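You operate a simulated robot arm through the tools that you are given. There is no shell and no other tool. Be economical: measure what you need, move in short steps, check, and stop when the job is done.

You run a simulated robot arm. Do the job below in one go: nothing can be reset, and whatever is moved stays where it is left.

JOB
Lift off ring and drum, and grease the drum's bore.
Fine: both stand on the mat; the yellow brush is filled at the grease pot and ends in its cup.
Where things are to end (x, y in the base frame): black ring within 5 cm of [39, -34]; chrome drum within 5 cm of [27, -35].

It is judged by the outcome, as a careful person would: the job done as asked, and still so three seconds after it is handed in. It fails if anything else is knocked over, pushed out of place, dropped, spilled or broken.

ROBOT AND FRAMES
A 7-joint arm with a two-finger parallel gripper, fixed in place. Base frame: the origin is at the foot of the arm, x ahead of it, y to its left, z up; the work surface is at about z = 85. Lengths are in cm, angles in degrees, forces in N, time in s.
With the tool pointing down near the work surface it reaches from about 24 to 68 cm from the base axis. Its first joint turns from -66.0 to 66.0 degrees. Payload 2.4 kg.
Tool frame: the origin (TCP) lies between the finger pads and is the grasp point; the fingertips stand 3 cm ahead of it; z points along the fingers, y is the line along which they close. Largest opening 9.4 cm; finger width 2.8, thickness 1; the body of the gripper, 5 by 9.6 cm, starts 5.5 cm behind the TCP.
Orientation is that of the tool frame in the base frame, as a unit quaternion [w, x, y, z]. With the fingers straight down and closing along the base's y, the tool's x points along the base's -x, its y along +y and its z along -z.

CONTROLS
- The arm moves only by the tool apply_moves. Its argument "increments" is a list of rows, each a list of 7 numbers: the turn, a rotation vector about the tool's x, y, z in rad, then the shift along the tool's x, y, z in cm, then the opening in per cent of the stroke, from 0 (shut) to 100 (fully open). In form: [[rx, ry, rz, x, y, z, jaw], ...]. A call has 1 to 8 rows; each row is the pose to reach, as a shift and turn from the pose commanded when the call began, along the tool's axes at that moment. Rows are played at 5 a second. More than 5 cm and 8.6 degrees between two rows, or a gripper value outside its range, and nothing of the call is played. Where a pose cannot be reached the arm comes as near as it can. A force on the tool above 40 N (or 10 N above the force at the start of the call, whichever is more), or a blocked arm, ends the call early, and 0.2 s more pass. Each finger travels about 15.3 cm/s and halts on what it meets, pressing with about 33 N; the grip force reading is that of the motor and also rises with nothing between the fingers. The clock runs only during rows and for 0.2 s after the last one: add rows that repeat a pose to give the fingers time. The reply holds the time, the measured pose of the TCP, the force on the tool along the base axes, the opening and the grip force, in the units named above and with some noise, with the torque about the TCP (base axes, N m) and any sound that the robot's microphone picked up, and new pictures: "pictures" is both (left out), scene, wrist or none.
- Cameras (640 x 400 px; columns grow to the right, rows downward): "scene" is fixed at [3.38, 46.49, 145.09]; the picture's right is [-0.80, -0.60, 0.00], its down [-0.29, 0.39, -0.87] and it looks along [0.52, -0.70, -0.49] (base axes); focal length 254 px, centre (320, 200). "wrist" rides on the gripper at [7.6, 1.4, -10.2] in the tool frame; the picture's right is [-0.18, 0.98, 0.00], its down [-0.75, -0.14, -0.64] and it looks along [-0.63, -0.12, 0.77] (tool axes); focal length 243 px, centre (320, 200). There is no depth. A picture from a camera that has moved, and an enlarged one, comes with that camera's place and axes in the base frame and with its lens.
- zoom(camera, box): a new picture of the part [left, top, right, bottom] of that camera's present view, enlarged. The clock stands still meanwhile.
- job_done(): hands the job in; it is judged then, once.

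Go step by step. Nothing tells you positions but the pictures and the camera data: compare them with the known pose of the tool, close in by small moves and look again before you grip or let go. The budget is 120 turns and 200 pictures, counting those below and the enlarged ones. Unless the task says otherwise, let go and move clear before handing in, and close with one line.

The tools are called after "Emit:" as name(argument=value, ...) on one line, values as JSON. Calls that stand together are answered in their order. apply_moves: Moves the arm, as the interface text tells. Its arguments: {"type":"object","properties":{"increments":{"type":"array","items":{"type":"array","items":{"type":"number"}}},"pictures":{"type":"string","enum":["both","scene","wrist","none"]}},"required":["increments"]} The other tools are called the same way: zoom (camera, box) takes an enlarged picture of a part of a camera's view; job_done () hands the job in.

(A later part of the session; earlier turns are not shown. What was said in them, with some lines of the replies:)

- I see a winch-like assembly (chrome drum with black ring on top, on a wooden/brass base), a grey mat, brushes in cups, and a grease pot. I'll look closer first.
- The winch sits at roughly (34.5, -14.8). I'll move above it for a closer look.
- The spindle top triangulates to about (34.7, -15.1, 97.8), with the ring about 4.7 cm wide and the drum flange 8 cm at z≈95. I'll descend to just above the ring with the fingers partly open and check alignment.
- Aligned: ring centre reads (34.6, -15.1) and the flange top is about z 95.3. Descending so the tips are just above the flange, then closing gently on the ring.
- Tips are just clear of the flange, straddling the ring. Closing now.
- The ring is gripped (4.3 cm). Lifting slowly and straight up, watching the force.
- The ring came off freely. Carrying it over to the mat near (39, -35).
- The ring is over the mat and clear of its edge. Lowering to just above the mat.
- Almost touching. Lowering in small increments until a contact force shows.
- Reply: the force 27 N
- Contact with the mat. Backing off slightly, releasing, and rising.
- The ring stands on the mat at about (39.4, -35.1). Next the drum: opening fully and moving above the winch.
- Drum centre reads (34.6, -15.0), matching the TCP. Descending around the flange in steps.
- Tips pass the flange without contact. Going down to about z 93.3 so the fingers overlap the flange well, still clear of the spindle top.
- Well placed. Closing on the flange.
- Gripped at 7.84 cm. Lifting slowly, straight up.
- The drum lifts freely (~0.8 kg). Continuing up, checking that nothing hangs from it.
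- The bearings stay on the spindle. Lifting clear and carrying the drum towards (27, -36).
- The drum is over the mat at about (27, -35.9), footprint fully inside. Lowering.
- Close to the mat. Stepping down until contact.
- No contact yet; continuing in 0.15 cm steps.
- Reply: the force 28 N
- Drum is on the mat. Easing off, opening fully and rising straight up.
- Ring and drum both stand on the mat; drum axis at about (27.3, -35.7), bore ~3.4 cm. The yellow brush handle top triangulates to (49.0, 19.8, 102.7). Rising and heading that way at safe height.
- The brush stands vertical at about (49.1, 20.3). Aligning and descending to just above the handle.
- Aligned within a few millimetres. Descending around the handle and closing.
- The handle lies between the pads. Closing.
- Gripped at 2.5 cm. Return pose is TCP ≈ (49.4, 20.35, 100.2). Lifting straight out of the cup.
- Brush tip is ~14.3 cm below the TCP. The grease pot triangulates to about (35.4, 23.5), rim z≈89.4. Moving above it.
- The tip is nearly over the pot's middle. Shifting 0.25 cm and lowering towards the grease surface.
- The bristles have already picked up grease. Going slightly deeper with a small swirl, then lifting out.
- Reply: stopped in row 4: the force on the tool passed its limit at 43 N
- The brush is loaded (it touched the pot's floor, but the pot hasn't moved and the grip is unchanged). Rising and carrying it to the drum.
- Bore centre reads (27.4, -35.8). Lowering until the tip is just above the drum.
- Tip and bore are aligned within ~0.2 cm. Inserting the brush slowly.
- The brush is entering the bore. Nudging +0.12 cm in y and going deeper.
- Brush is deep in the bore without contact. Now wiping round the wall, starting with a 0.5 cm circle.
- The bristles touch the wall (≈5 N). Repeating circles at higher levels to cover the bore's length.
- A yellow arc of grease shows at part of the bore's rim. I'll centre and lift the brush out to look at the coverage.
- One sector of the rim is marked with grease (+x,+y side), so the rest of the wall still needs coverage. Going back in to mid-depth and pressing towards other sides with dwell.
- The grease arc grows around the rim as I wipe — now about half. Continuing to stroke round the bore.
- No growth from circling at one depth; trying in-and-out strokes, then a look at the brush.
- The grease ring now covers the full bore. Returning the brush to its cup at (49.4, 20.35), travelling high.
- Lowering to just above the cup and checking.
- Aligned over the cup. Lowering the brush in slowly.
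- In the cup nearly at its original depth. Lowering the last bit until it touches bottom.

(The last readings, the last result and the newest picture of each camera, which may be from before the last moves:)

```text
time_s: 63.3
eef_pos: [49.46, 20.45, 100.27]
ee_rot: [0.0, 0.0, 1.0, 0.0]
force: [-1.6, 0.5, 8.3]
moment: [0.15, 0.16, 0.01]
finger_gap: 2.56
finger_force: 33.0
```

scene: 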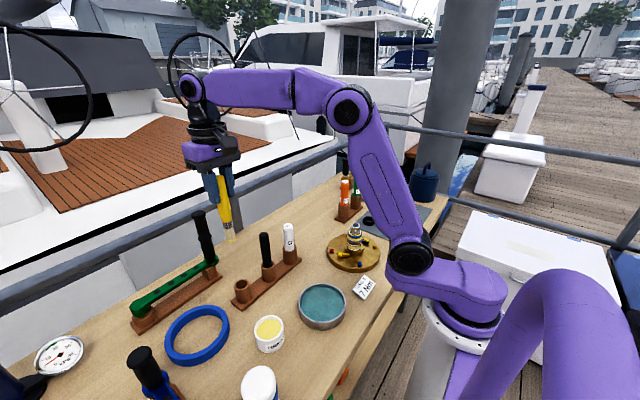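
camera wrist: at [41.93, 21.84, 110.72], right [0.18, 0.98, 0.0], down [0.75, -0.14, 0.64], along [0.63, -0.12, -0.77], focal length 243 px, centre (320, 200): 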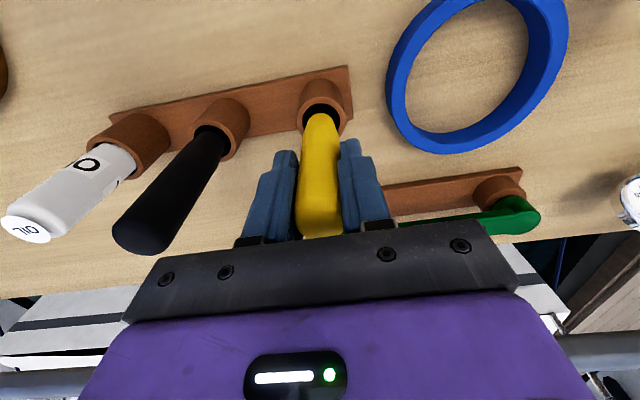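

Bottom reached. Opening and rising clear.

Emit:
apply_moves(increments=[[0, 0, 0, 0, 0, 0, 25], [0, 0, 0, 0, 0, 0, 45], [0, 0, 0, 0, 0, 0, 50], [0, 0, 0, 0, 0, -3, 50], [0, 0, 0, 0, 0, -7, 50], [0, 0, 0, 0, 0, -11.5, 50], [0, 0, 0, 0, 0, -16, 50], [0, 0, 0, 0, 0, -20, 50]])

Emit:
zoom(camera="scene", box=[200, 220, 300, 310])

Emit:
zoom(camera="scene", box=[330, 180, 430, 270])

```text
time_s: 65.1
eef_pos: [49.44, 20.34, 120.08]
ee_rot: [0.0, 0.0, 1.0, -0.001]
force: [-0.4, -0.5, 0.2]
moment: [-0.03, 0.0, -0.02]
finger_gap: 4.69
finger_force: 0.1
camera wrist: at [42.02, 21.75, 130.42], right [0.18, 0.98, 0.0], down [0.75, -0.14, 0.64], along [0.63, -0.12, -0.77], focal length 243 px, centre (320, 200)
```

scene: 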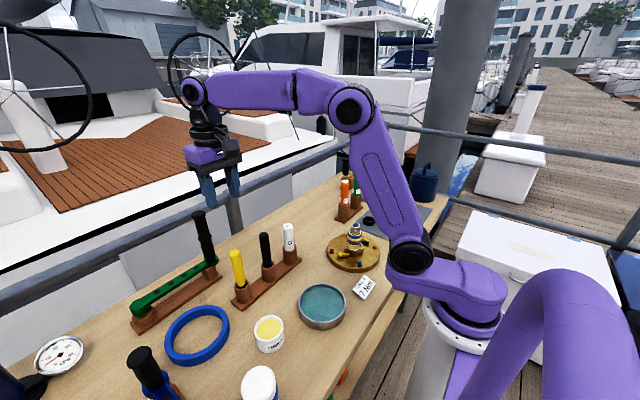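
wrist: 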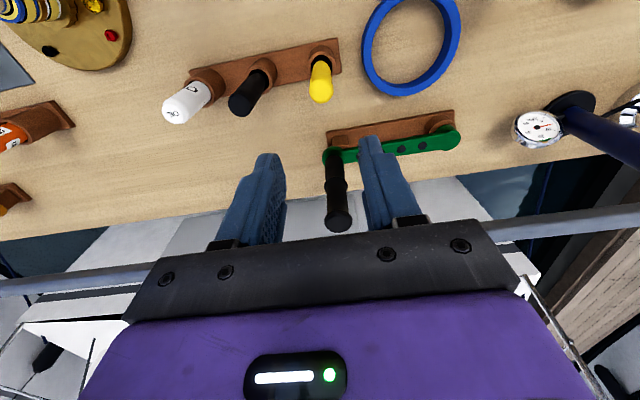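

```text
4.44 times, centred on (250, 265) of scene
camera zoom: at [3.38, 46.49, 145.09], right [-0.8, -0.6, 0.0], down [-0.29, 0.39, -0.87], along [0.52, -0.7, -0.49], focal length 1129 px, centre (631, -89)
```

zoom: 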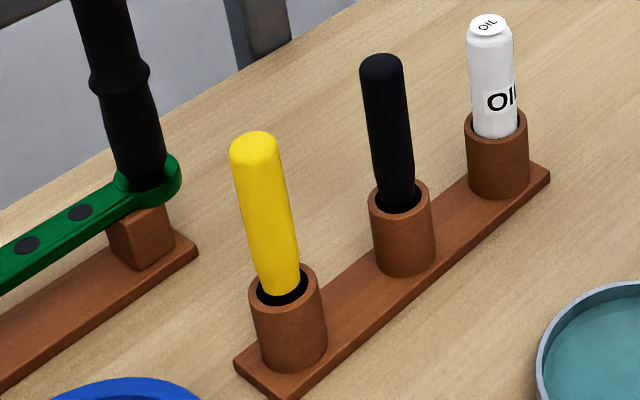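

```text
4.44 times, centred on (380, 225) of scene
camera zoom: at [3.38, 46.49, 145.09], right [-0.8, -0.6, 0.0], down [-0.29, 0.39, -0.87], along [0.52, -0.7, -0.49], focal length 1129 px, centre (53, 89)
```

zoom: 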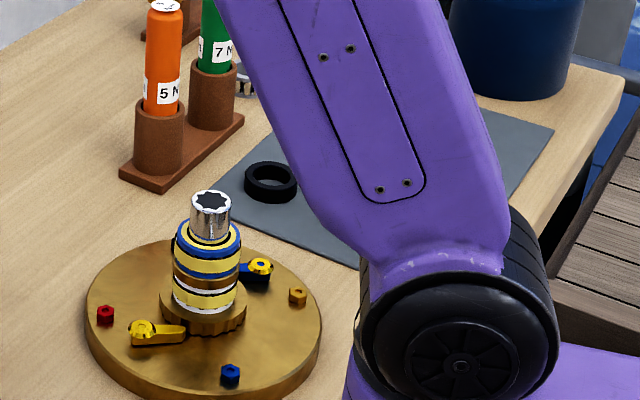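

The ring stands on the mat at about (39.4, -35.1), and the drum at about (27.5, -36.3) with its bore greased all round. The brush is back in its cup, the arm is clear, and nothing else was disturbed, so I'm handing in.

Emit:
job_done()

```text
The job is handed in.
```

The job is handed in: the ring and drum stand on the mat at their spots, the drum's bore is greased all the way round, and the yellow brush is back in its cup.
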